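You operate a simulated robot arm through the tools that you are given. There is no shell and no other tool.

Carry out the task below with a simulated two-armed robot. There is one attempt and no reset: what you move stays moved.

JOB
Pick up the bottle marked spatter with one hand, pass it to the other hand and put it on the squaring plate. Set down upright: bottle marked spatter.

It is judged by the outcome, as a careful person would: the job done as asked, and still so three seconds after it is handed in. It fails if anything else is knocked over, pushed out of place, dropped, spilled or broken.

ROBOT AND FRAMES
Two 7-joint arms with two-finger parallel grippers on one trunk, on a base that moves. Base frame: it is fixed to the floor where the robot stands at the start and does not move with it; the origin is under the middle of the robot, x ahead of it, y to its left, z up. Units: m, rad, N and s.
The left shoulder is at the start at [0.124, 0.171, 1.162], the right one opposite. With the tool pointing down near the work surface each hand reaches from about 0.42 to 0.9 m from the robot's upright axis, wherever it stands, measured 20 degrees to its own side. Places, roughly: squaring plate [-3.1, 0.3, 0.9]. Payload 4.4 kg a hand.
The TCP of each hand is the grasp point between the finger pads, 0.023 m short of the fingertips. In the tool frame z runs along the fingers and y along their closing line. The gripper opens to 0.094 m. The fingers are 0.038 m wide and 0.01 m thick; the gripper's body (0.054 by 0.096 m) begins 0.039 m behind the TCP.
Orientation is that of the tool frame in the base frame, as [roll, pitch, yaw] about the fixed x, y, z axes, in that order (R = Rz(yaw) Ry(pitch) Rx(roll)). With the fingers straight down and closing along the base's y, the tool's x points along the base's -x, its y along +y and its z along -z.

CONTROLS
- The arms move only by the tool step_arm. It takes "left_steps", "right_steps" or both (then of equal length, played together; a hand with none holds still); each is a list of rows, each a list of 6 numbers: the shift along the base's x, y, z in m, then the turn, a rotation vector about the base's x, y, z in degrees. In form: [[tx, ty, tz, ax, ay, az], ...]. A call has 1 to 20 rows; each row is the pose to reach, as a shift and turn from the pose commanded when the call began. "left_hand" and "right_hand" are, for a hand that has rows, the gripper command, from -1 (shut) to 1 (fully open), values between in proportion, set as the call begins (left out, the last holds). Rows are played at 5 a second. More than 0.05 m and 0.15 rad between two rows, or a gripper value outside its range, and nothing of the call is played. Where a pose cannot be reached the arm comes as near as it can. A force on the tool above 40 N (or 10 N above the force at the start of the call, whichever is more), or a blocked arm, ends the call early, and 0.2 s more pass. The fingers move at their own pace (about 0.072 m/s each) and stop on an object; they squeeze with about 41 N. The grip force told is the motor's: it shows also when the fingers shut on nothing. Time passes only in rows, and 0.2 s behind the last, so rows that repeat a pose let the fingers close. The reply holds the time, the measured pose of the TCP, the force on the tool along the base axes, the opening and the grip force, in the units named above and with some noise, with the torque about the TCP (base axes, N m) and any sound that the robot's microphone picked up.
- Cameras (640 x 400 px; columns grow to the right, rows downward): "scene" is now at [0.2363, 0.0242, 1.3231]; the picture's right is [0.21, -0.98, 0.00], its down [-0.46, -0.10, -0.88] and it looks along [0.86, 0.19, -0.47] (base axes); focal length 247 px, centre (320, 200). "left" rides on the left gripper at [0.087, -0.016, -0.074] in its tool frame; the picture's right is [0.18, 0.98, 0.00], its down [-0.58, 0.11, -0.81] and it looks along [-0.79, 0.15, 0.59] (tool axes); focal length 243 px, centre (320, 200). "right" rides on the right gripper at [0.086, 0.016, -0.075] in its tool frame; the picture's right is [-0.18, 0.98, 0.00], its down [-0.58, -0.11, -0.81] and it looks along [-0.79, -0.15, 0.59] (tool axes); focal length 243 px, centre (320, 200). There is no depth. A picture from a camera that has moved, and an enlarged one, comes with that camera's place and axes in the base frame and with its lens. The place of the scene camera against the robot may be out by one fixed shift of up to 0.018 m in any direction.
- get_image(camera): a new picture of that camera. It takes no simulated time.
- slide_trunk(by): moves the trunk up (or, below 0, down) by that many m; the arms and the scene camera ride with it, the base frame stays. It gives what a move gives, with no picture.
- steer(legs): drives the robot by 1 to 6 legs, each [ahead, left, turn to the left] in m, m and rad, along the robot's own axes; the way and the turn of a leg run together, so that a leg with both is an arc; at most 1.5 m and 3.142 rad a leg. The arms and the cameras ride along, it lands a little off, and it stops where it bumps. It gives what a move gives.
- pan_tilt(pan, tilt): turns the head with the scene camera to pan (to the left, within 1.396 rad either way) and tilt (down, from -0.506 to 1.204), counted from straight ahead of the robot (the tilt from the chest, where the trunk bows). It gives what a move gives.
- close_up(camera, box): a new picture of the part [left, top, right, bottom] of that camera's present view, enlarged. It takes no simulated time.
- finish_job(): hands the job in; it is judged then, once.

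Places have to be worked out from the pictures, the camera data and where the tool is seen. Open the grippers and draw the arms clear of the work before you hand the job in, unless the task says otherwise.

The tools are called after "Emit:" by a JSON object that holds its "op" and its "data". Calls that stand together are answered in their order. step_arm: Moves the arms, as the interface text tells. Its arguments: {"type":"object","properties":{"left_steps":{"type":"array","items":{"type":"array","items":{"type":"number"}}},"left_hand":{"type":"number"},"right_steps":{"type":"array","items":{"type":"array","items":{"type":"number"}}},"right_hand":{"type":"number"}},"required":[]} The other tools are called the same way: slide_trunk (by) moves the trunk up or down; steer (legs) drives the base; pan_tilt (pan, tilt) turns the head that bears the scene camera; get_image (camera) takes a picture; close_up (camera, box) takes an enlarged picture of a part of a camera's view; finish_job () hands the job in.

At the start:

```text
time_s: 0.0
left_ee_pos: [0.4562, 0.2667, 1.1681]
left_tcp_rot: [3.141, 0.001, -3.141]
left_force: [0.9, 0.2, 0.0]
left_torque: [-0.01, 0.0, 0.02]
left_grip_width: 0.0942
left_finger_force: 0.0
right_ee_pos: [0.6311, -0.0836, 1.1306]
right_tcp_rot: [3.141, -0.001, -3.141]
right_force: [-1.2, 0.2, -0.1]
right_torque: [0.0, 0.01, -0.01]
right_grip_width: 0.0941
right_finger_force: 0.0
trunk travel left (down, up): [-0.175, 0.213]
robot x, y, heading: [-0.005, 0.0022, 0.002]
head pan, tilt (commanded): [0.215, 0.489]
```

scene: 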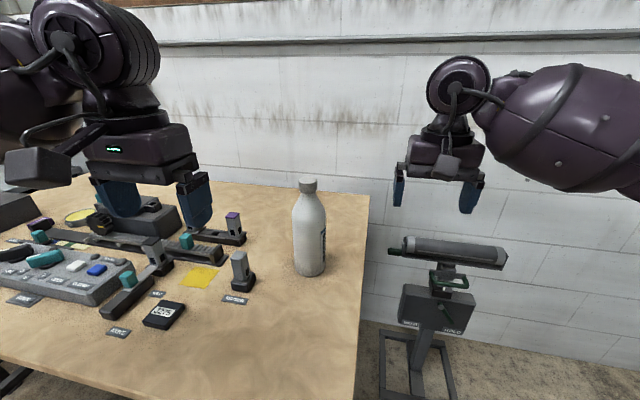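
right: 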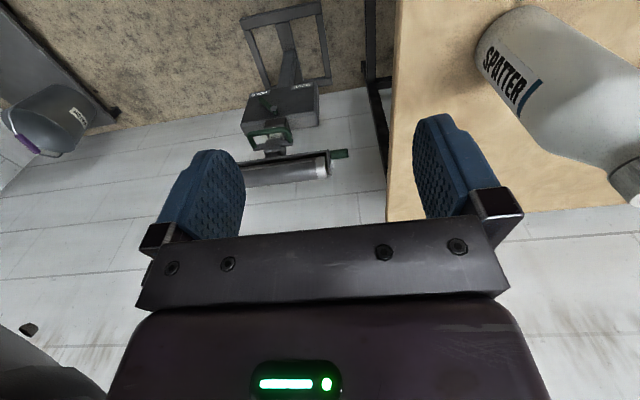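
left: 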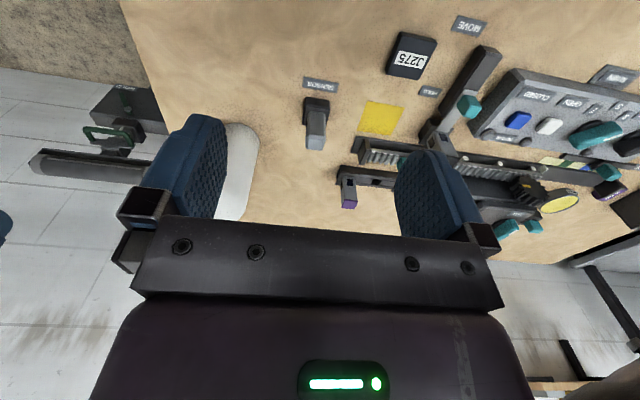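

The bottle stands near the table's right edge, roughly at [0.75, 0.17]. I'll take enlarged views to measure its shape and read the label before moving.

Emit:
{"op": "close_up", "data": {"camera": "scene", "box": [230, 160, 390, 300]}}

Emit:
{"op": "close_up", "data": {"camera": "right", "box": [440, 0, 640, 220]}}

Emit:
{"op": "close_up", "data": {"camera": "left", "box": [100, 60, 420, 260]}}

```text
2.86 times, centred on (310, 230) of scene
camera zoom: at [0.2363, 0.0242, 1.3231], right [0.21, -0.98, 0.0], down [-0.46, -0.1, -0.88], along [0.86, 0.19, -0.47], focal length 706 px, centre (349, 114)
```

zoom: 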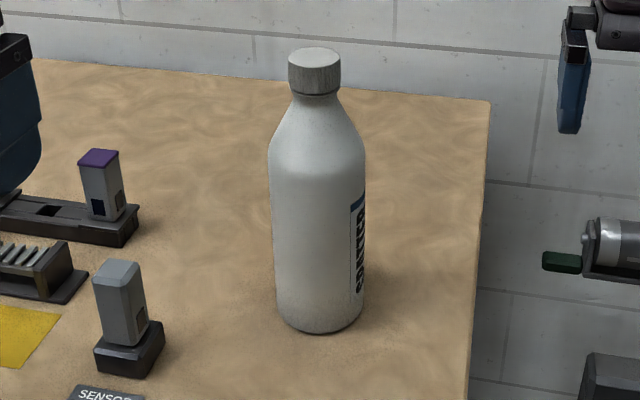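

```text
1.82 times, centred on (540, 110) of right
camera zoom: at [0.544, -0.0662, 1.2044], right [0.18, 0.98, 0.0], down [0.58, -0.11, 0.81], along [0.79, -0.15, -0.59], focal length 441 px, centre (-80, 364)
```

zoom: 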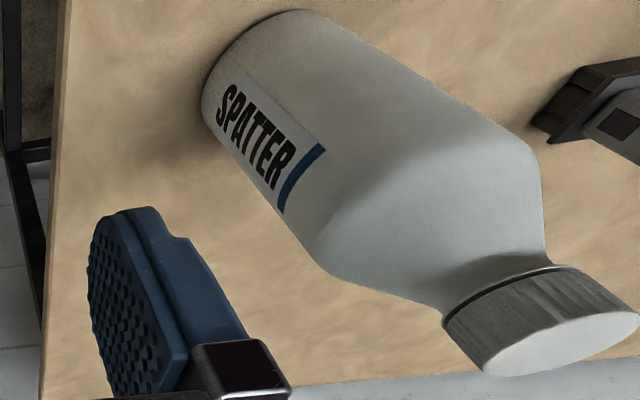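

```text
2.00 times, centred on (260, 160) of left
camera zoom: at [0.3712, 0.2495, 1.2442], right [-0.18, 0.98, 0.0], down [0.58, 0.11, 0.81], along [0.79, 0.15, -0.59], focal length 485 px, centre (440, 280)
```

zoom: 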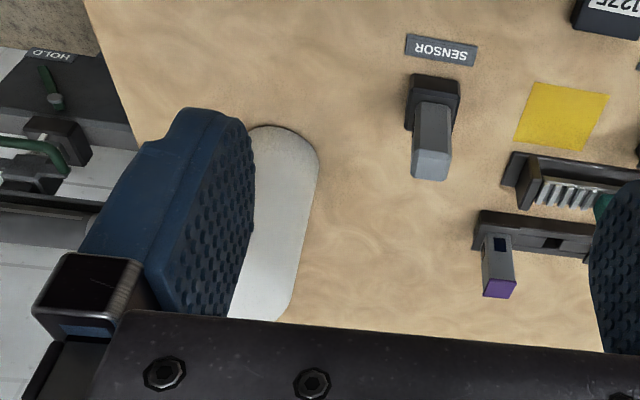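

The bottle looks about 0.25 m tall, 0.08 m across the body, with a 0.04 m cap. Before acting I'll survey the surroundings by turning the head left and right.

Emit:
{"op": "pan_tilt", "data": {"pan": 1.39, "tilt": 0.45}}

Emit:
{"op": "get_image", "data": {"camera": "scene"}}

Emit:
{"op": "pan_tilt", "data": {"pan": -1.39, "tilt": 0.45}}

Emit:
{"op": "get_image", "data": {"camera": "scene"}}

Emit:
{"op": "pan_tilt", "data": {"pan": 0.0, "tilt": 0.9}}

Emit:
{"op": "get_image", "data": {"camera": "scene"}}

```text
time_s: 1.4
left_ee_pos: [0.4582, 0.2657, 1.1673]
left_tcp_rot: [3.14, 0.0, -3.141]
left_force: [-0.1, 1.0, -1.0]
left_torque: [0.01, 0.01, 0.0]
left_grip_width: 0.094
left_finger_force: 0.0
right_ee_pos: [0.6303, -0.0825, 1.1304]
right_tcp_rot: [3.14, 0.001, -3.141]
right_force: [0.0, 0.2, -1.3]
right_torque: [-0.02, -0.01, 0.01]
right_grip_width: 0.094
right_finger_force: 0.1
trunk travel left (down, up): [-0.175, 0.213]
robot x, y, heading: [-0.0001, 0.0013, 0.002]
head pan, tilt (commanded): [1.389, 0.45]
```

```text
taken
camera scene: at [0.1638, 0.0953, 1.3266], right [0.98, -0.18, 0.0], down [-0.08, -0.43, -0.9], along [0.16, 0.89, -0.44], focal length 247 px, centre (320, 200)
```

scene: 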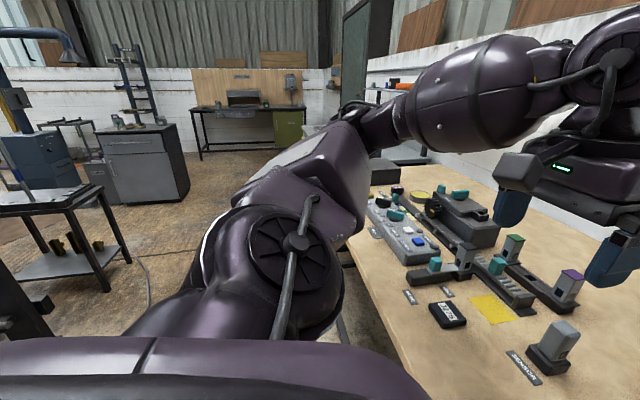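

```text
time_s: 3.8
left_ee_pos: [0.4576, 0.2658, 1.1685]
left_tcp_rot: [3.141, 0.0, 3.141]
left_force: [-0.2, 0.0, -0.2]
left_torque: [0.0, -0.05, -0.02]
left_grip_width: 0.0943
left_finger_force: 0.1
right_ee_pos: [0.6286, -0.0827, 1.1303]
right_tcp_rot: [-3.141, 0.0, -3.141]
right_force: [-0.1, 0.4, 0.0]
right_torque: [-0.01, 0.02, -0.02]
right_grip_width: 0.094
right_finger_force: 0.0
trunk travel left (down, up): [-0.175, 0.213]
robot x, y, heading: [-0.0007, -0.0014, 0.0]
head pan, tilt (commanded): [-1.389, 0.45]
```

```text
taken
camera scene: at [0.1638, -0.0855, 1.3266], right [-0.98, -0.18, 0.0], down [-0.08, 0.43, -0.9], along [0.16, -0.89, -0.44], focal length 247 px, centre (320, 200)
```

scene: 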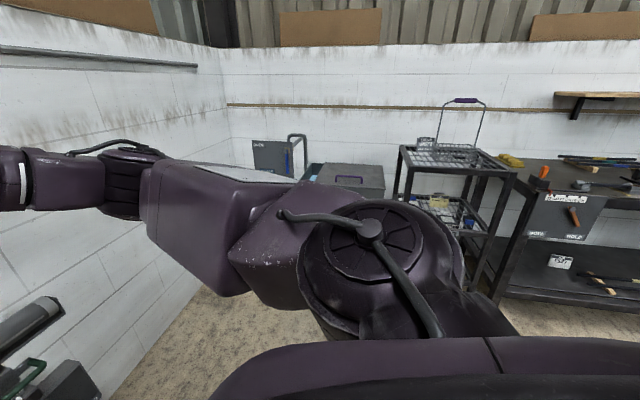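

```text
time_s: 5.4
left_ee_pos: [0.4583, 0.2665, 1.1691]
left_tcp_rot: [-3.14, 0.001, 3.14]
left_force: [-0.3, -0.2, 0.4]
left_torque: [0.04, 0.01, 0.02]
left_grip_width: 0.0939
left_finger_force: 0.1
right_ee_pos: [0.6299, -0.0833, 1.1302]
right_tcp_rot: [-3.141, -0.001, -3.141]
right_force: [0.3, -0.1, -1.1]
right_torque: [0.02, 0.0, -0.02]
right_grip_width: 0.0939
right_finger_force: 0.1
trunk travel left (down, up): [-0.175, 0.213]
robot x, y, heading: [0.0006, 0.0008, 0.001]
head pan, tilt (commanded): [0.0, 0.901]
```

```text
taken
camera scene: at [0.2227, 0.0048, 1.2883], right [0.0, -1.0, 0.0], down [-0.78, 0.0, -0.62], along [0.62, 0.0, -0.78], focal length 247 px, centre (320, 200)
```

scene: 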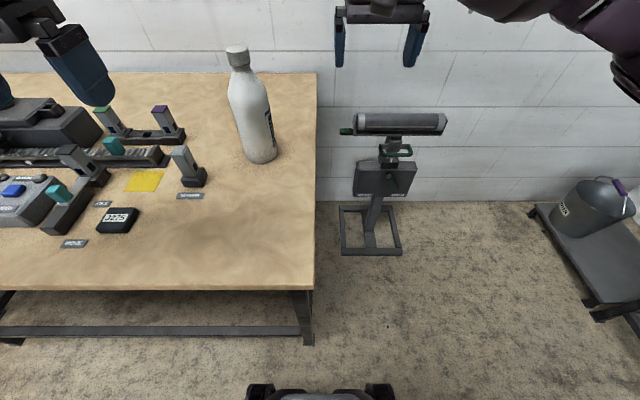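

Survey shows the table's right edge near y≈0, free space to its right, and a stand beyond. The bottle base reads about (0.72, 0.16). I'll move the right hand back and left so its camera gets a clear second view of the bottle for triangulation.

Emit:
{"op": "step_arm", "data": {"right_steps": [[-0.04, 0.025, 0.015, 0, 0, 0], [-0.08, 0.05, 0.03, 0, 0, 0], [-0.12, 0.075, 0.045, 0, 0, 0], [-0.15, 0.1, 0.06, 0, 0, 0], [-0.15, 0.1, 0.06, 0, 0, 0]]}}

Emit:
{"op": "get_image", "data": {"camera": "right"}}

```text
time_s: 6.6
left_ee_pos: [0.4579, 0.2668, 1.1684]
left_tcp_rot: [3.141, 0.0, 3.141]
left_force: [0.4, -0.3, 0.6]
left_torque: [-0.04, 0.0, 0.01]
left_grip_width: 0.0938
left_finger_force: 0.0
right_ee_pos: [0.48, 0.0164, 1.1883]
right_tcp_rot: [-3.142, -0.001, 3.139]
right_force: [0.0, 0.7, 0.0]
right_torque: [0.03, -0.02, 0.01]
right_grip_width: 0.0942
right_finger_force: 0.1
trunk travel left (down, up): [-0.175, 0.213]
robot x, y, heading: [0.0005, -0.002, -0.003]
head pan, tilt (commanded): [0.0, 0.901]
```

```text
taken
camera right: at [0.3938, 0.0328, 1.2631], right [0.18, 0.98, 0.0], down [0.58, -0.11, 0.81], along [0.79, -0.15, -0.59], focal length 243 px, centre (320, 200)
```

right: 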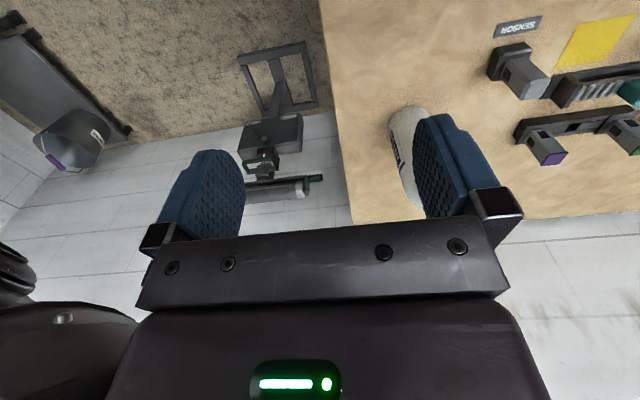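

The right finger hides the bottle. I'll shift the left hand further left and up out of the way, and move the right hand left so the bottle shows between the fingers.

Emit:
{"op": "step_arm", "data": {"left_steps": [[-0.02, 0.04, 0.02, 0, 0, 0], [-0.04, 0.08, 0.03, 0, 0, 0], [-0.05, 0.12, 0.04, 0, 0, 0], [-0.05, 0.12, 0.04, 0, 0, 0]], "right_steps": [[0, 0.03, 0.01, 0, 0, 0], [0, 0.06, 0.02, 0, 0, 0], [0, 0.1, 0.03, 0, 0, 0], [0, 0.1, 0.03, 0, 0, 0]]}}

Emit:
{"op": "get_image", "data": {"camera": "right"}}

Emit:
{"op": "pan_tilt", "data": {"pan": 0.25, "tilt": 0.6}}

Emit:
{"op": "get_image", "data": {"camera": "scene"}}

```text
time_s: 7.6
left_ee_pos: [0.4086, 0.386, 1.2063]
left_tcp_rot: [-3.141, -0.001, 3.14]
left_force: [-0.4, 0.1, -0.5]
left_torque: [0.01, 0.07, -0.02]
left_grip_width: 0.0943
left_finger_force: 0.1
right_ee_pos: [0.4798, 0.1171, 1.2213]
right_tcp_rot: [-3.142, -0.001, 3.14]
right_force: [-0.3, 0.7, 0.3]
right_torque: [-0.02, 0.03, -0.01]
right_grip_width: 0.0938
right_finger_force: 0.0
trunk travel left (down, up): [-0.175, 0.213]
robot x, y, heading: [0.0035, 0.0013, -0.001]
head pan, tilt (commanded): [0.0, 0.901]
```

```text
taken
camera right: at [0.3941, 0.1332, 1.2953], right [0.18, 0.98, 0.0], down [0.58, -0.11, 0.81], along [0.79, -0.15, -0.59], focal length 243 px, centre (320, 200)
```

right: 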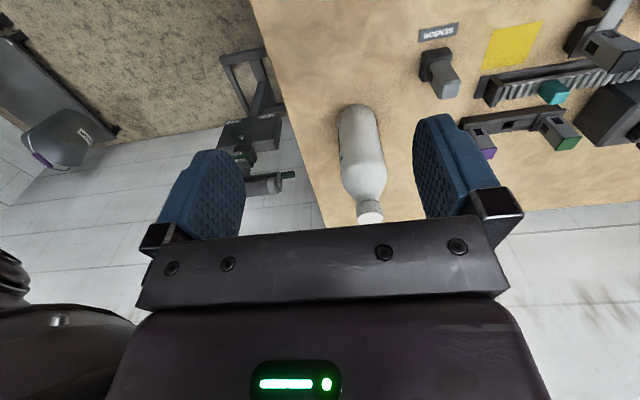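

```text
time_s: 8.4
left_ee_pos: [0.4078, 0.3877, 1.2064]
left_tcp_rot: [3.141, 0.003, -3.141]
left_force: [-0.8, 0.5, -0.1]
left_torque: [-0.01, 0.02, 0.01]
left_grip_width: 0.0937
left_finger_force: 0.1
right_ee_pos: [0.4792, 0.1177, 1.2212]
right_tcp_rot: [3.142, -0.001, -3.141]
right_force: [0.5, 0.3, 0.1]
right_torque: [-0.01, 0.01, -0.01]
right_grip_width: 0.0942
right_finger_force: 0.1
trunk travel left (down, up): [-0.175, 0.213]
robot x, y, heading: [0.0003, 0.0039, -0.001]
head pan, tilt (commanded): [0.25, 0.6]
```

```text
taken
camera scene: at [0.2325, 0.0266, 1.3131], right [0.25, -0.97, 0.0], down [-0.55, -0.14, -0.82], along [0.8, 0.2, -0.57], focal length 247 px, centre (320, 200)
```

scene: 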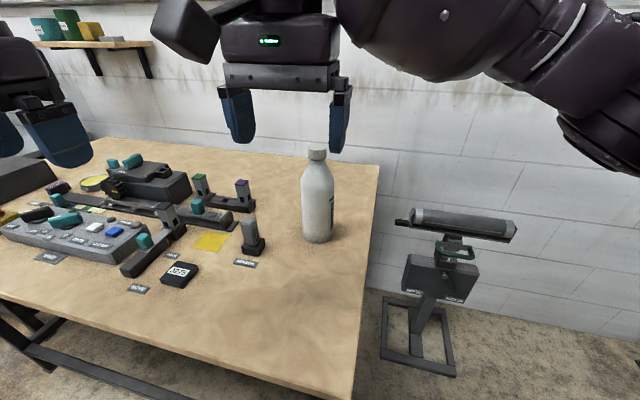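

Now the bottle shows cleanly between the right fingers. I'll enlarge both views to get accurate pixel positions of cap and base.

Emit:
{"op": "close_up", "data": {"camera": "right", "box": [300, 90, 440, 230]}}

Emit:
{"op": "close_up", "data": {"camera": "scene", "box": [240, 130, 400, 260]}}

```text
2.86 times, centred on (370, 160) of right
camera zoom: at [0.3931, 0.1334, 1.2954], right [0.18, 0.98, 0.0], down [0.58, -0.11, 0.81], along [0.79, -0.15, -0.59], focal length 693 px, centre (177, 314)
```

zoom: 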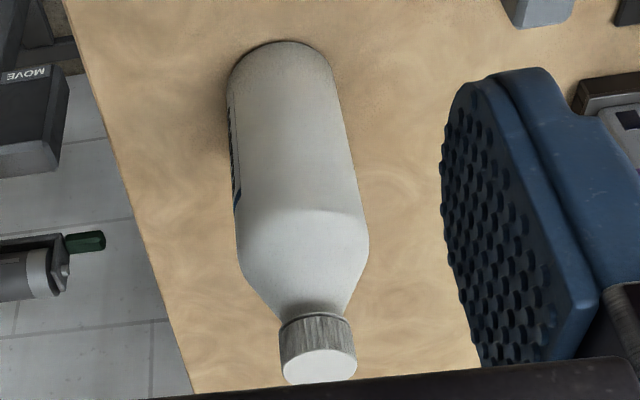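

```text
3.08 times, centred on (320, 195) of scene
camera zoom: at [0.2325, 0.0266, 1.3131], right [0.25, -0.97, 0.0], down [-0.55, -0.14, -0.82], along [0.8, 0.2, -0.57], focal length 761 px, centre (320, 215)
```

zoom: 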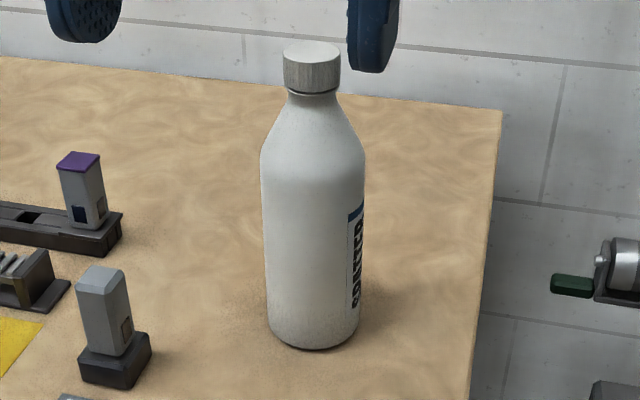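

Triangulating from the two wrist views, the cap top is at about (0.719, 0.152, 1.098). The body is about 0.08 m across, full width up to z≈1.008, and the table top is near z≈0.857. My plan is that the right hand grips the body from the side, tilted 20° down, and later the left hand takes the cap from above. I'll first move the right hand to open space on the right and start tilting it.

Emit:
{"op": "step_arm", "data": {"right_steps": [[0.03, -0.04, -0.01, 0, 0, 0], [0.06, -0.08, -0.02, 0, 0, 0], [0.09, -0.12, -0.03, 0, 0, 0], [0.11, -0.16, -0.05, 0, 0, 0], [0.12, -0.2, -0.06, 0, 0, 0], [0.12, -0.2, -0.06, 0, -8, 0], [0.12, -0.2, -0.06, 0, -16, 0], [0.12, -0.2, -0.06, 0, -24, 0], [0.12, -0.2, -0.06, 0, -32, 0], [0.12, -0.2, -0.06, 0, -40, 0], [0.12, -0.2, -0.06, 0, -48, 0], [0.12, -0.2, -0.06, 0, -56, 0], [0.12, -0.2, -0.06, 0, -64, 0], [0.12, -0.2, -0.06, 0, -70, 0], [0.12, -0.2, -0.06, 0, -70, 0]]}}

Emit:
{"op": "pan_tilt", "data": {"pan": -0.1, "tilt": 0.6}}

Emit:
{"op": "get_image", "data": {"camera": "scene"}}

```text
refused: row 1 steps farther than a row can; nothing moved
```

```text
time_s: 9.2
left_ee_pos: [0.4082, 0.3877, 1.2066]
left_tcp_rot: [-3.141, 0.002, 3.141]
left_force: [0.4, -0.2, 0.9]
left_torque: [0.0, -0.02, 0.0]
left_grip_width: 0.0939
left_finger_force: 0.1
right_ee_pos: [0.4797, 0.1175, 1.2209]
right_tcp_rot: [3.141, 0.0, 3.141]
right_force: [-0.5, 0.5, 0.1]
right_torque: [-0.01, 0.0, 0.04]
right_grip_width: 0.0939
right_finger_force: 0.0
trunk travel left (down, up): [-0.175, 0.213]
robot x, y, heading: [0.0021, 0.001, -0.002]
head pan, tilt (commanded): [-0.099, 0.6]
```

```text
taken
camera scene: at [0.2351, -0.0038, 1.3131], right [-0.1, -1.0, 0.0], down [-0.56, 0.06, -0.83], along [0.82, -0.08, -0.56], focal length 247 px, centre (320, 200)
```

scene: 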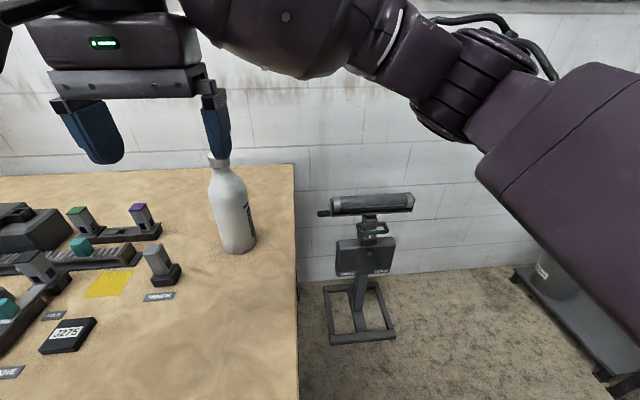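

The row step was slightly over 0.05 m, so nothing moved. I'll use smaller steps for the same move and tilt.

Emit:
{"op": "step_arm", "data": {"right_steps": [[0.024, -0.035, -0.01, 0, 0, 0], [0.048, -0.07, -0.02, 0, 0, 0], [0.072, -0.105, -0.03, 0, 0, 0], [0.096, -0.14, -0.04, 0, 0, 0], [0.12, -0.175, -0.05, 0, 0, 0], [0.12, -0.2, -0.06, 0, 0, 0], [0.12, -0.2, -0.06, 0, -8, 0], [0.12, -0.2, -0.06, 0, -16, 0], [0.12, -0.2, -0.06, 0, -24, 0], [0.12, -0.2, -0.06, 0, -32, 0], [0.12, -0.2, -0.06, 0, -40, 0], [0.12, -0.2, -0.06, 0, -48, 0], [0.12, -0.2, -0.06, 0, -56, 0], [0.12, -0.2, -0.06, 0, -64, 0], [0.12, -0.2, -0.06, 0, -70, 0], [0.12, -0.2, -0.06, 0, -70, 0]]}}

Emit:
{"op": "get_image", "data": {"camera": "scene"}}

Emit:
{"op": "get_image", "data": {"camera": "right"}}

```text
time_s: 12.6
left_ee_pos: [0.4075, 0.3882, 1.2066]
left_tcp_rot: [3.14, 0.001, -3.141]
left_force: [-0.1, -0.8, 0.1]
left_torque: [0.01, 0.01, 0.0]
left_grip_width: 0.094
left_finger_force: 0.1
right_ee_pos: [0.6011, -0.0824, 1.1592]
right_tcp_rot: [-3.14, 1.221, -3.141]
right_force: [-0.2, 0.2, -0.3]
right_torque: [0.03, 0.0, -0.06]
right_grip_width: 0.094
right_finger_force: 0.1
trunk travel left (down, up): [-0.175, 0.213]
robot x, y, heading: [-0.0017, -0.0009, -0.002]
head pan, tilt (commanded): [-0.099, 0.6]
```

```text
taken
camera scene: at [0.235, -0.0039, 1.3131], right [-0.1, -1.0, 0.0], down [-0.56, 0.06, -0.83], along [0.82, -0.08, -0.56], focal length 247 px, centre (320, 200)
```

scene: 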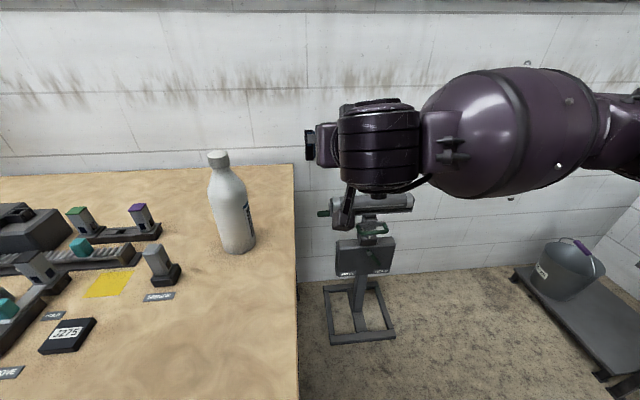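

```text
taken
camera right: at [0.5011, -0.0665, 1.1038], right [0.06, 0.98, 0.17], down [-0.56, -0.11, 0.82], along [0.83, -0.15, 0.54], focal length 243 px, centre (320, 200)
```

right: 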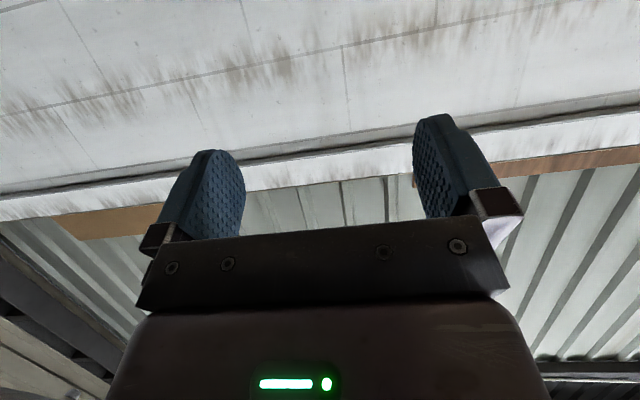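

The tilt was reached and the arm is clear of everything. Next I yaw 30° left and move to a pre-grasp point about 0.12 m short of the bottle along the approach line.

Emit:
{"op": "step_arm", "data": {"right_steps": [[0, 0, 0, 0, 0, 7.5], [0, 0, 0, 0, 0, 15], [0, 0, 0, 0, 0, 22.5], [0, 0, 0, 0, 0, 30], [0.002, 0.034, -0.026, 0, 0, 30], [0.004, 0.068, -0.052, 0, 0, 30], [0.006, 0.102, -0.078, 0, 0, 30], [0.008, 0.136, -0.104, 0, 0, 30], [0.011, 0.172, -0.133, 0, 0, 30], [0.011, 0.172, -0.133, 0, 0, 30]], "right_hand": 1}}

Emit:
{"op": "pan_tilt", "data": {"pan": 0.15, "tilt": 0.7}}

Emit:
{"op": "get_image", "data": {"camera": "scene"}}

Emit:
{"op": "get_image", "data": {"camera": "right"}}

Emit:
{"op": "get_image", "data": {"camera": "left"}}

```text
time_s: 14.8
left_ee_pos: [0.4087, 0.3874, 1.2048]
left_tcp_rot: [-3.139, 0.001, 3.141]
left_force: [0.1, 0.2, 0.4]
left_torque: [0.02, 0.02, 0.03]
left_grip_width: 0.0942
left_finger_force: 0.0
right_ee_pos: [0.587, 0.0269, 1.0908]
right_tcp_rot: [-3.14, 1.22, -2.619]
right_force: [0.1, 0.0, 1.0]
right_torque: [-0.01, 0.01, -0.04]
right_grip_width: 0.094
right_finger_force: 0.0
right hand out of reach, approached as far as the arm can: row 7, 8, 9, 10
trunk travel left (down, up): [-0.175, 0.213]
robot x, y, heading: [-0.0013, -0.0012, 0.0]
head pan, tilt (commanded): [-0.099, 0.6]
```

```text
time_s: 15.6
left_ee_pos: [0.4072, 0.387, 1.2051]
left_tcp_rot: [3.14, 0.001, 3.141]
left_force: [-0.1, -0.2, 0.6]
left_torque: [-0.03, 0.0, 0.0]
left_grip_width: 0.0939
left_finger_force: 0.1
right_ee_pos: [0.5868, 0.0257, 1.0903]
right_tcp_rot: [3.141, 1.217, -2.62]
right_force: [-0.1, -0.2, 0.3]
right_torque: [-0.01, -0.01, 0.02]
right_grip_width: 0.094
right_finger_force: 0.1
trunk travel left (down, up): [-0.175, 0.213]
robot x, y, heading: [0.0009, 0.0025, -0.0]
head pan, tilt (commanded): [0.15, 0.7]
```

```text
taken
camera scene: at [0.2312, 0.0176, 1.3044], right [0.15, -0.99, 0.0], down [-0.64, -0.1, -0.77], along [0.76, 0.11, -0.64], focal length 247 px, centre (320, 200)
```

scene: 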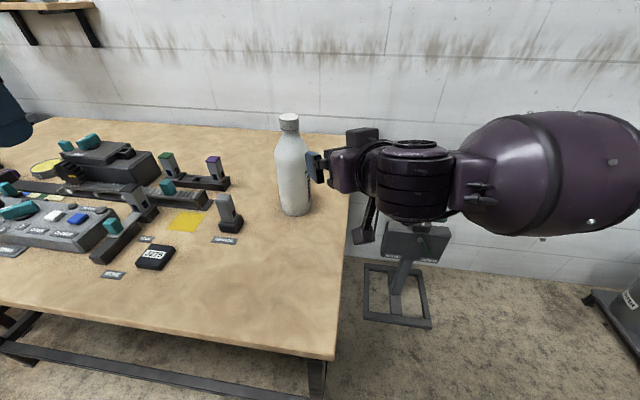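

```text
taken
camera right: at [0.4926, -0.0092, 1.0341], right [-0.44, 0.88, 0.17], down [-0.43, -0.37, 0.82], along [0.79, 0.29, 0.54], focal length 243 px, centre (320, 200)
```

right: 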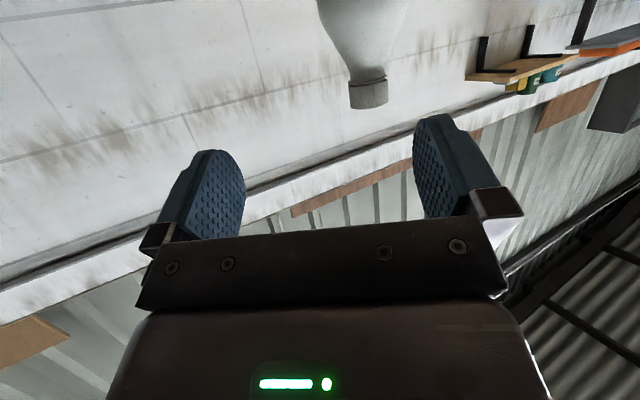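

```text
taken
camera left: at [0.3216, 0.3704, 1.2814], right [-0.18, 0.98, 0.0], down [0.58, 0.11, 0.81], along [0.79, 0.15, -0.59], focal length 243 px, centre (320, 200)
```

left: 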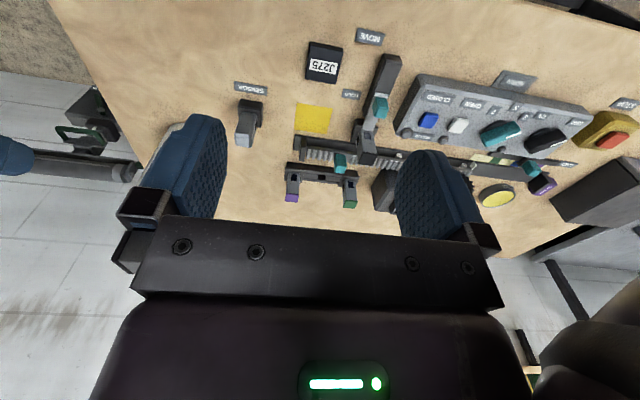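

The right arm hit its reach limit at this heading: its forearm comes in from the right, so the wrist is bent hard. I'll back off slightly and turn the hand further left, to 60° approach, which is closer to the forearm's direction.

Emit:
{"op": "step_arm", "data": {"right_steps": [[-0.02, -0.03, 0.02, 0, 0, 0], [-0.03, -0.06, 0.04, 0, 0, 0], [-0.03, -0.06, 0.04, 0, 0, 7.5], [-0.03, -0.06, 0.04, 0, 0, 15], [-0.03, -0.06, 0.04, 0, 0, 22.5], [-0.03, -0.06, 0.04, 0, 0, 30], [-0.03, -0.06, 0.04, 0, 0, 30]]}}

Emit:
{"op": "get_image", "data": {"camera": "scene"}}

```text
time_s: 17.2
left_ee_pos: [0.4083, 0.3874, 1.2064]
left_tcp_rot: [3.141, -0.001, 3.141]
left_force: [0.8, 0.1, 0.1]
left_torque: [0.0, 0.03, 0.01]
left_grip_width: 0.094
left_finger_force: 0.0
right_ee_pos: [0.5574, -0.0317, 1.1273]
right_tcp_rot: [-3.141, 1.221, -2.091]
right_force: [0.4, -0.4, -0.2]
right_torque: [0.01, -0.01, -0.02]
right_grip_width: 0.0944
right_finger_force: 0.1
trunk travel left (down, up): [-0.175, 0.213]
robot x, y, heading: [-0.0008, -0.0012, 0.003]
head pan, tilt (commanded): [0.15, 0.7]
```

```text
taken
camera scene: at [0.2312, 0.0177, 1.3044], right [0.15, -0.99, 0.0], down [-0.64, -0.1, -0.76], along [0.76, 0.11, -0.64], focal length 247 px, centre (320, 200)
```

scene: 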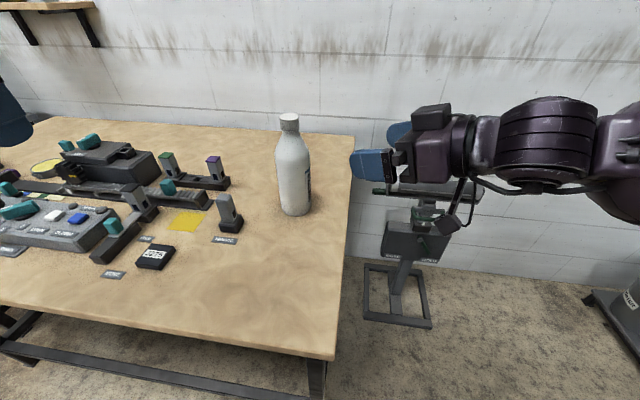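

Command was tracked with the 60° heading reached at (0.557, -0.032, 1.127). I'll now go to the new pre-grasp point (0.657, 0.045, 1.026), still about 0.12 m short of the bottle.

Emit:
{"op": "step_arm", "data": {"right_steps": [[0.025, 0.019, -0.025, 0, 0, 0], [0.05, 0.038, -0.05, 0, 0, 0], [0.075, 0.057, -0.075, 0, 0, 0], [0.0996, 0.0767, -0.1013, 0, 0, 0], [0.0996, 0.0767, -0.1013, 0, 0, 0]]}}

Emit:
{"op": "get_image", "data": {"camera": "scene"}}

Emit:
{"op": "get_image", "data": {"camera": "right"}}

```text
time_s: 18.4
left_ee_pos: [0.4062, 0.3867, 1.2056]
left_tcp_rot: [-3.141, 0.002, 3.141]
left_force: [0.4, 0.2, -0.2]
left_torque: [-0.01, 0.03, -0.03]
left_grip_width: 0.0939
left_finger_force: 0.0
right_ee_pos: [0.6568, 0.0461, 1.0251]
right_tcp_rot: [-3.138, 1.221, -2.092]
right_force: [0.9, 0.8, 0.8]
right_torque: [0.05, -0.02, 0.02]
right_grip_width: 0.0939
right_finger_force: 0.0
trunk travel left (down, up): [-0.175, 0.213]
robot x, y, heading: [-0.0012, 0.003, 0.002]
head pan, tilt (commanded): [0.15, 0.7]
```

```text
taken
camera scene: at [0.2305, 0.0173, 1.3047], right [0.15, -0.99, 0.0], down [-0.64, -0.1, -0.77], along [0.76, 0.11, -0.64], focal length 247 px, centre (320, 200)
```

scene: 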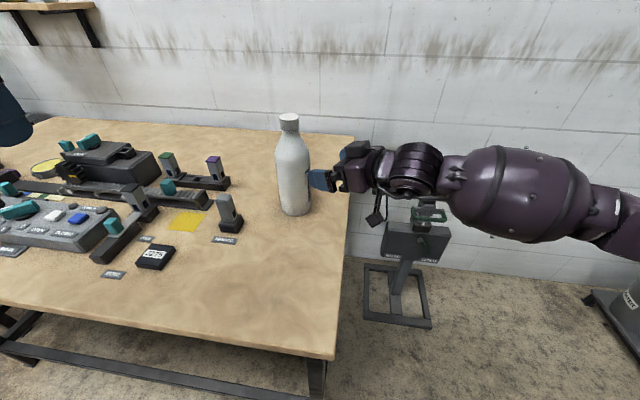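

```text
taken
camera right: at [0.5935, -0.0323, 0.9695], right [-0.82, 0.55, 0.17], down [-0.19, -0.54, 0.82], along [0.54, 0.64, 0.54], focal length 243 px, centre (320, 200)
```

right: 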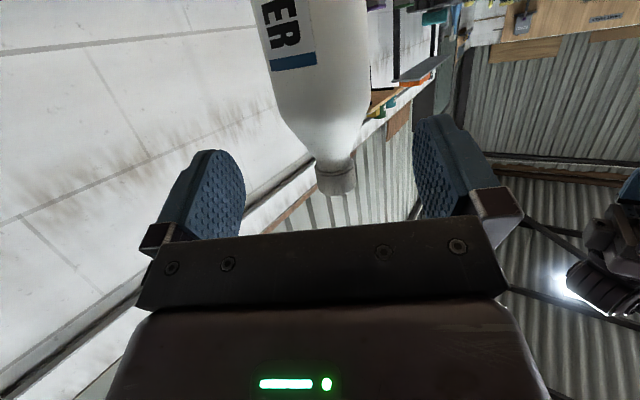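

The hand reached the pre-grasp and the bottle appears centred between the fingers. I'll enlarge the wrist view to verify the alignment before closing in.

Emit:
{"op": "close_up", "data": {"camera": "right", "box": [240, 0, 440, 210]}}

Emit:
{"op": "close_up", "data": {"camera": "scene", "box": [230, 100, 430, 240]}}

```text
1.90 times, centred on (340, 105) of right
camera zoom: at [0.5935, -0.0323, 0.9695], right [-0.82, 0.55, 0.17], down [-0.19, -0.54, 0.82], along [0.54, 0.64, 0.54], focal length 462 px, centre (282, 381)
```

zoom: 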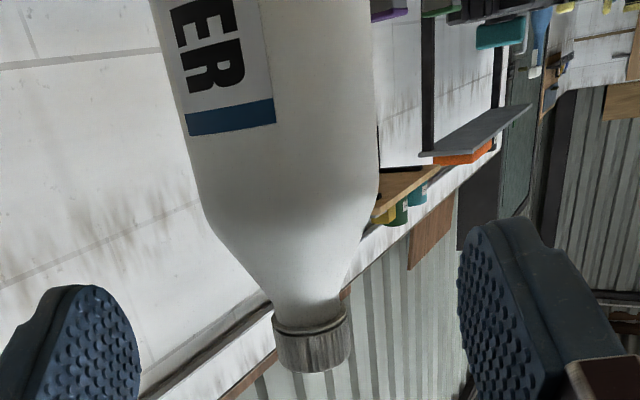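

```text
2.86 times, centred on (330, 170) of scene
camera zoom: at [0.2305, 0.0173, 1.3047], right [0.15, -0.99, 0.0], down [-0.64, -0.1, -0.77], along [0.76, 0.11, -0.64], focal length 706 px, centre (291, 286)
```

zoom: 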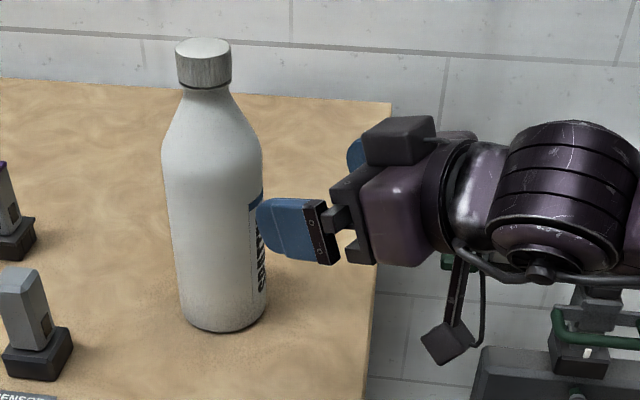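

The wrist view confirms the bottle axis within about 2 mm, at roughly (0.720, 0.151). I'll advance along the tool axis to the grasp point and stop without closing so I can check.

Emit:
{"op": "step_arm", "data": {"right_steps": [[0.0145, 0.0239, -0.01, 0, 0, 0], [0.029, 0.0478, -0.02, 0, 0, 0], [0.0435, 0.0718, -0.03, 0, 0, 0], [0.058, 0.0957, -0.0401, 0, 0, 0], [0.058, 0.0957, -0.0401, 0, 0, 0]]}}

Emit:
{"op": "get_image", "data": {"camera": "right"}}

Emit:
{"op": "close_up", "data": {"camera": "scene", "box": [230, 100, 430, 240]}}

```text
time_s: 19.6
left_ee_pos: [0.4079, 0.3871, 1.2049]
left_tcp_rot: [-3.141, -0.001, -3.141]
left_force: [-0.4, 0.7, -0.2]
left_torque: [0.02, 0.02, 0.04]
left_grip_width: 0.0943
left_finger_force: 0.1
right_ee_pos: [0.7177, 0.141, 0.9856]
right_tcp_rot: [3.141, 1.223, -2.094]
right_force: [-0.1, 0.3, -0.2]
right_torque: [0.01, 0.0, 0.01]
right_grip_width: 0.0942
right_finger_force: 0.1
trunk travel left (down, up): [-0.175, 0.213]
robot x, y, heading: [-0.0011, 0.0003, -0.004]
head pan, tilt (commanded): [0.15, 0.7]
```

```text
taken
camera right: at [0.6523, 0.0628, 0.9285], right [-0.82, 0.55, 0.17], down [-0.18, -0.54, 0.82], along [0.54, 0.64, 0.54], focal length 243 px, centre (320, 200)
```

right: 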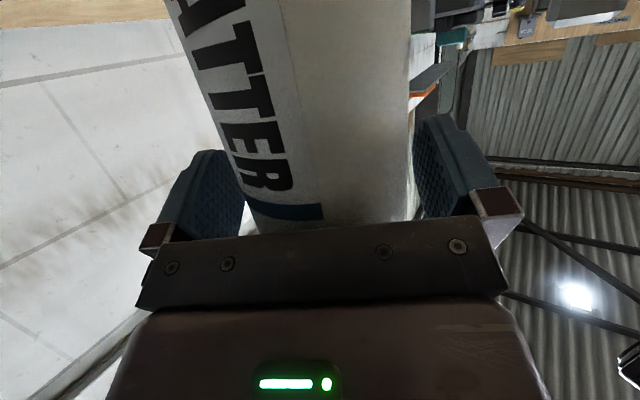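

```text
2.86 times, centred on (330, 170) of scene
camera zoom: at [0.2311, 0.0173, 1.3045], right [0.15, -0.99, 0.0], down [-0.64, -0.1, -0.76], along [0.76, 0.11, -0.64], focal length 706 px, centre (291, 286)
```

zoom: 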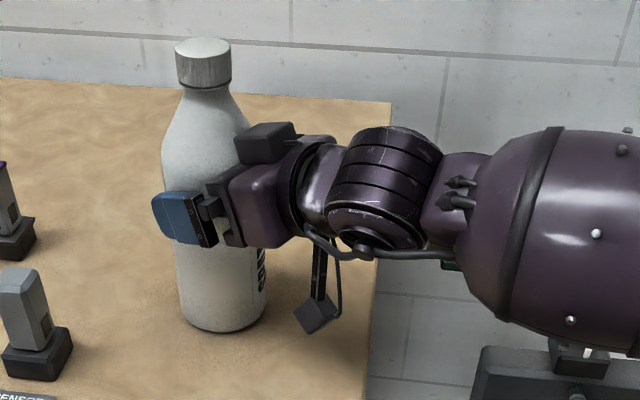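

The bottle is between the fingers with no contact force, so I close the right gripper on the body.

Emit:
{"op": "step_arm", "data": {"right_steps": [[0, 0, 0, 0, 0, 0], [0, 0, 0, 0, 0, 0], [0, 0, 0, 0, 0, 0], [0, 0, 0, 0, 0, 0], [0, 0, 0, 0, 0, 0]], "right_hand": -1}}

Emit:
{"op": "get_image", "data": {"camera": "right"}}

Emit:
{"op": "close_up", "data": {"camera": "scene", "box": [230, 100, 430, 240]}}

```text
time_s: 20.8
left_ee_pos: [0.4079, 0.3885, 1.2059]
left_tcp_rot: [3.141, -0.001, 3.141]
left_force: [0.9, -0.3, 0.0]
left_torque: [-0.01, 0.03, -0.01]
left_grip_width: 0.0939
left_finger_force: 0.1
right_ee_pos: [0.7155, 0.1414, 0.9843]
right_tcp_rot: [-3.141, 1.223, -2.094]
right_force: [-1.1, 2.4, -0.3]
right_torque: [0.29, -0.1, 0.1]
right_grip_width: 0.078
right_finger_force: 41.3
trunk travel left (down, up): [-0.175, 0.213]
robot x, y, heading: [-0.0003, -0.0008, -0.004]
head pan, tilt (commanded): [0.15, 0.7]
```

```text
taken
camera right: at [0.6519, 0.0631, 0.9285], right [-0.82, 0.55, 0.17], down [-0.18, -0.54, 0.82], along [0.54, 0.64, 0.54], focal length 243 px, centre (320, 200)
```

right: 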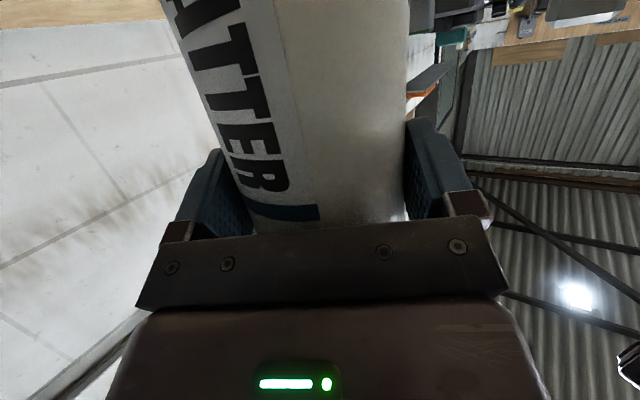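

```text
2.86 times, centred on (330, 170) of scene
camera zoom: at [0.2311, 0.0179, 1.3044], right [0.15, -0.99, 0.0], down [-0.64, -0.1, -0.76], along [0.76, 0.11, -0.64], focal length 706 px, centre (291, 286)
```

zoom: 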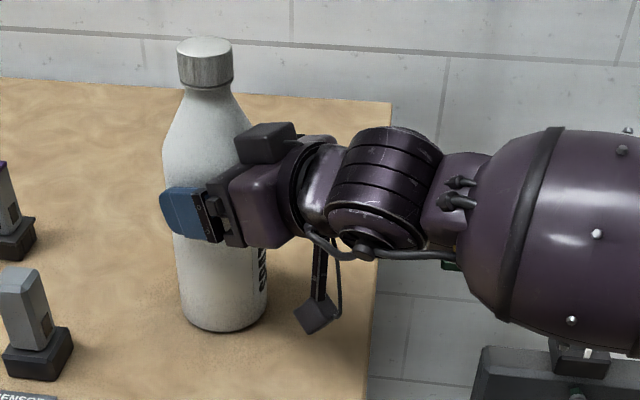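

Gripped at 0.078 m with full squeeze. I lift straight up 0.08 m and check the load and the bottle's attitude.

Emit:
{"op": "step_arm", "data": {"right_steps": [[0, 0, 0.01, 0, 0, 0], [0, 0, 0.03, 0, 0, 0], [0, 0, 0.055, 0, 0, 0], [0, 0, 0.08, 0, 0, 0], [0, 0, 0.08, 0, 0, 0]]}}

Emit:
{"op": "get_image", "data": {"camera": "scene"}}

Emit:
{"op": "get_image", "data": {"camera": "right"}}

```text
time_s: 22.0
left_ee_pos: [0.4093, 0.3875, 1.2057]
left_tcp_rot: [-3.141, -0.001, -3.14]
left_force: [-0.1, 0.1, -0.9]
left_torque: [-0.02, 0.01, 0.02]
left_grip_width: 0.0936
left_finger_force: 0.1
right_ee_pos: [0.7171, 0.1416, 1.0666]
right_tcp_rot: [3.135, 1.219, -2.098]
right_force: [0.5, -0.3, -7.8]
right_torque: [-0.09, 0.03, 0.01]
right_grip_width: 0.078
right_finger_force: 41.2
trunk travel left (down, up): [-0.175, 0.213]
robot x, y, heading: [0.001, 0.005, -0.003]
head pan, tilt (commanded): [0.15, 0.7]
```

```text
taken
camera scene: at [0.2325, 0.0177, 1.304], right [0.15, -0.99, 0.0], down [-0.64, -0.1, -0.76], along [0.76, 0.11, -0.64], focal length 247 px, centre (320, 200)
```

scene: 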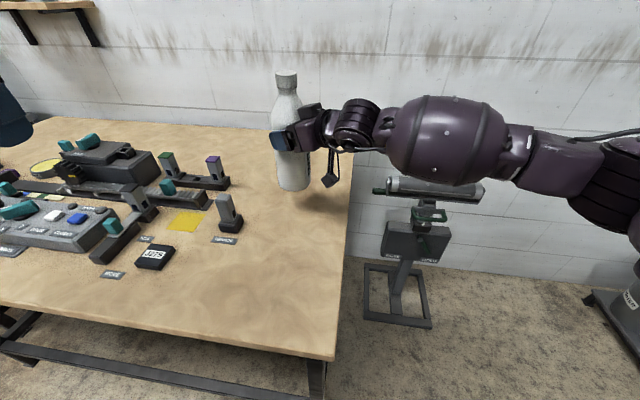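

```text
taken
camera right: at [0.6533, 0.0629, 1.0091], right [-0.82, 0.55, 0.17], down [-0.18, -0.54, 0.82], along [0.54, 0.64, 0.54], focal length 243 px, centre (320, 200)
```

right: 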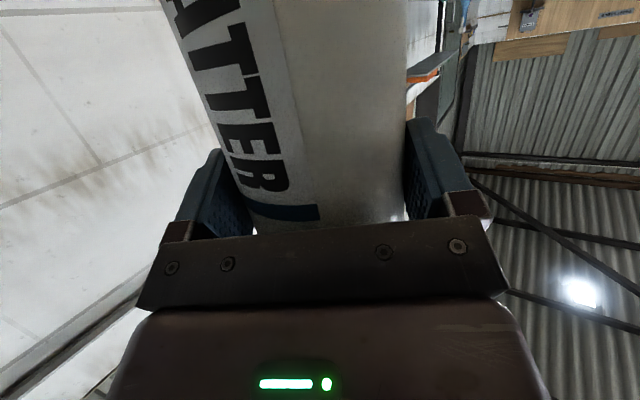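

The bottle is lifted cleanly, with about 8 N load and still upright. Now I raise the left hand, turn it 45° so its fingers will straddle the cap crosswise to the right hand, and move it toward a viewing point near the bottle.

Emit:
{"op": "step_arm", "data": {"left_steps": [[0.02, -0.02, 0.03, 0, 0, 7.5], [0.05, -0.05, 0.05, 0, 0, 15], [0.08, -0.08, 0.055, 0, 0, 22.5], [0.11, -0.11, 0.055, 0, 0, 30], [0.14, -0.14, 0.055, 0, 0, 37.5], [0.17, -0.17, 0.055, 0, 0, 45], [0.17, -0.17, 0.055, 0, 0, 45]], "left_hand": 1}}

Emit:
{"op": "get_image", "data": {"camera": "left"}}

Emit:
{"op": "get_image", "data": {"camera": "scene"}}

```text
time_s: 23.6
left_ee_pos: [0.5774, 0.2167, 1.2616]
left_tcp_rot: [-3.14, 0.002, -2.355]
left_force: [-0.1, -0.8, -0.3]
left_torque: [0.02, -0.01, -0.01]
left_grip_width: 0.0941
left_finger_force: 0.0
right_ee_pos: [0.7151, 0.1414, 1.0673]
right_tcp_rot: [-3.139, 1.221, -2.09]
right_force: [0.0, -0.3, -6.5]
right_torque: [-0.08, 0.03, -0.02]
right_grip_width: 0.0783
right_finger_force: 40.9
trunk travel left (down, up): [-0.175, 0.213]
robot x, y, heading: [-0.0004, 0.0017, 0.002]
head pan, tilt (commanded): [0.15, 0.7]
```

```text
taken
camera left: at [0.5272, 0.1432, 1.3376], right [-0.83, 0.56, 0.0], down [0.33, 0.49, 0.81], along [0.46, 0.67, -0.59], focal length 243 px, centre (320, 200)
```

left: 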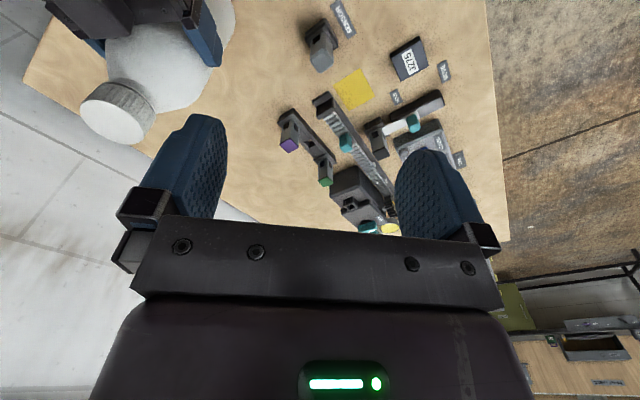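

```text
taken
camera scene: at [0.2301, 0.0176, 1.3049], right [0.15, -0.99, 0.0], down [-0.64, -0.1, -0.77], along [0.76, 0.11, -0.64], focal length 247 px, centre (320, 200)
```

scene: 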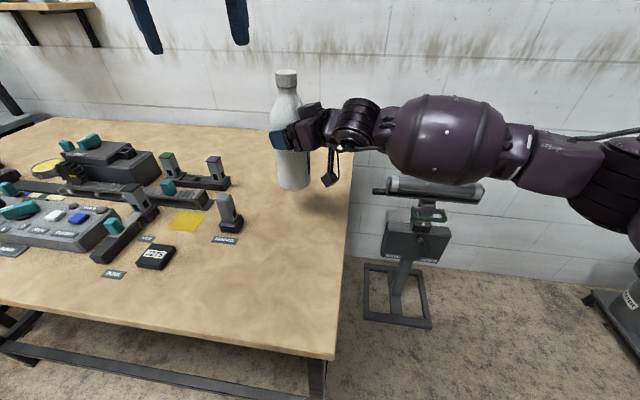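

The left camera sees the cap at the upper left. I'll enlarge it to fix the cap position.

Emit:
{"op": "close_up", "data": {"camera": "left", "box": [40, 20, 260, 180]}}

Emit:
{"op": "close_up", "data": {"camera": "scene", "box": [230, 50, 390, 210]}}

```text
2.50 times, centred on (150, 100) of left
camera zoom: at [0.5272, 0.1432, 1.3376], right [-0.83, 0.56, 0.0], down [0.33, 0.49, 0.81], along [0.46, 0.67, -0.59], focal length 606 px, centre (745, 450)
```

zoom: 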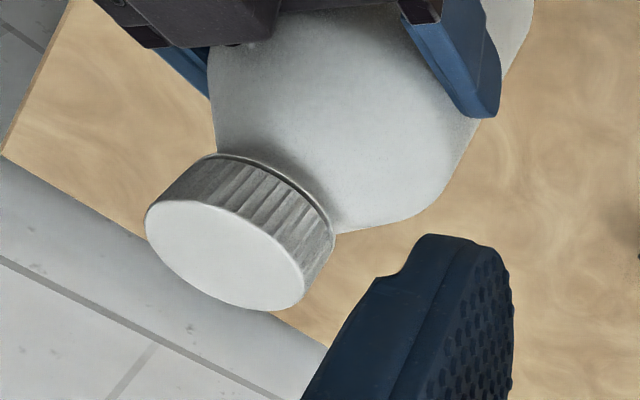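

```text
2.50 times, centred on (310, 130) of scene
camera zoom: at [0.2301, 0.0176, 1.3049], right [0.15, -0.99, 0.0], down [-0.64, -0.1, -0.77], along [0.76, 0.11, -0.64], focal length 618 px, centre (345, 375)
```

zoom: 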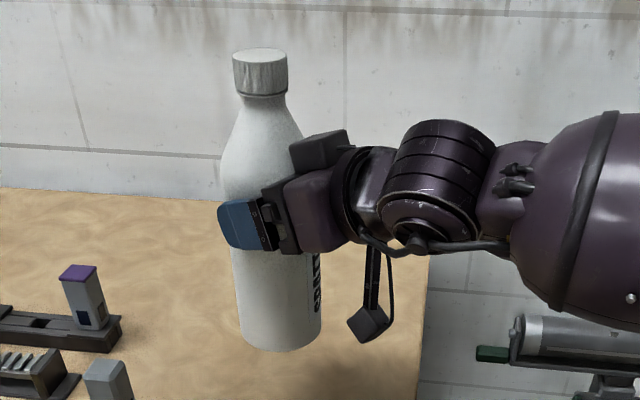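

The cap is at about (0.723, 0.148, 1.179), consistent with the right hand's pose. I'll bring the left hand directly above it, with fingertips staying 6 cm above the cap.

Emit:
{"op": "step_arm", "data": {"left_steps": [[0.036, -0.017, 0, 0, 0, 0], [0.072, -0.034, 0, 0, 0, 0], [0.108, -0.051, 0, 0, 0, 0], [0.1446, -0.0677, 0, 0, 0, 0], [0.1446, -0.0677, 0, 0, 0, 0]]}}

Emit:
{"op": "get_image", "data": {"camera": "left"}}

Emit:
{"op": "pan_tilt", "data": {"pan": 0.15, "tilt": 0.3}}

Emit:
{"op": "get_image", "data": {"camera": "scene"}}

```text
time_s: 24.8
left_ee_pos: [0.6159, 0.2127, 1.2579]
left_tcp_rot: [-3.141, 0.0, -2.354]
left_force: [0.0, -0.2, 0.0]
left_torque: [0.01, 0.0, 0.0]
left_grip_width: 0.0938
left_finger_force: 0.2
left hand out of reach, approached as far as the arm can: row 1, 2, 3, 4, 5
right_ee_pos: [0.7168, 0.1422, 1.0644]
right_tcp_rot: [3.14, 1.219, -2.097]
right_force: [1.0, -0.6, -7.5]
right_torque: [-0.04, 0.05, 0.01]
right_grip_width: 0.0781
right_finger_force: 40.7
trunk travel left (down, up): [-0.175, 0.213]
robot x, y, heading: [0.0033, -0.0002, -0.004]
head pan, tilt (commanded): [0.15, 0.7]
```

```text
taken
camera left: at [0.5656, 0.1386, 1.3334], right [-0.83, 0.56, 0.0], down [0.33, 0.49, 0.81], along [0.45, 0.67, -0.59], focal length 243 px, centre (320, 200)
```

left: 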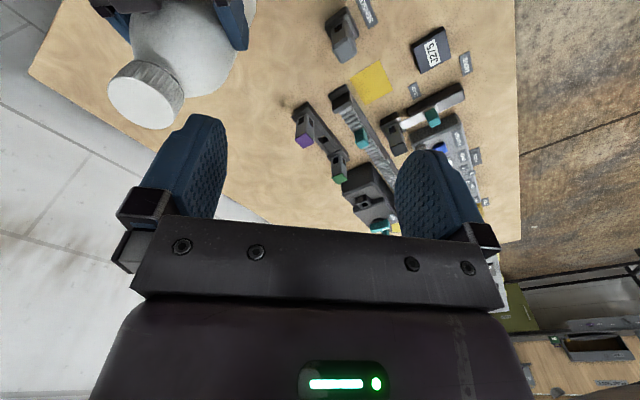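

```text
time_s: 25.6
left_ee_pos: [0.6148, 0.2118, 1.2579]
left_tcp_rot: [-3.14, 0.0, -2.354]
left_force: [-0.4, 0.8, -1.5]
left_torque: [0.01, -0.02, -0.01]
left_grip_width: 0.094
left_finger_force: 0.1
right_ee_pos: [0.7181, 0.1412, 1.066]
right_tcp_rot: [3.14, 1.219, -2.095]
right_force: [0.7, 0.3, -7.7]
right_torque: [-0.03, 0.05, -0.03]
right_grip_width: 0.0784
right_finger_force: 40.9
trunk travel left (down, up): [-0.175, 0.213]
robot x, y, heading: [-0.0023, 0.0002, -0.003]
head pan, tilt (commanded): [0.15, 0.3]
```

```text
taken
camera scene: at [0.2402, 0.019, 1.3403], right [0.15, -0.99, 0.0], down [-0.29, -0.04, -0.95], along [0.94, 0.14, -0.3], focal length 247 px, centre (320, 200)
```

scene: 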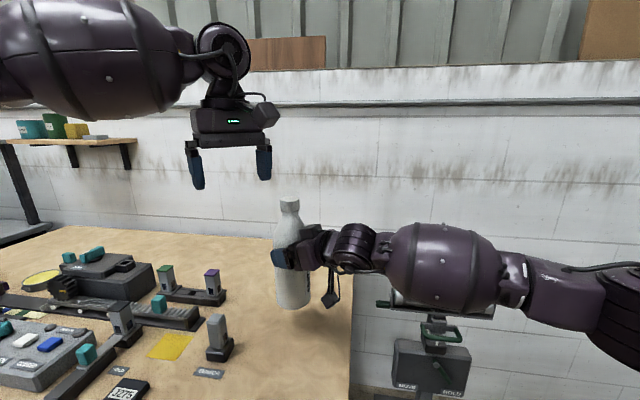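

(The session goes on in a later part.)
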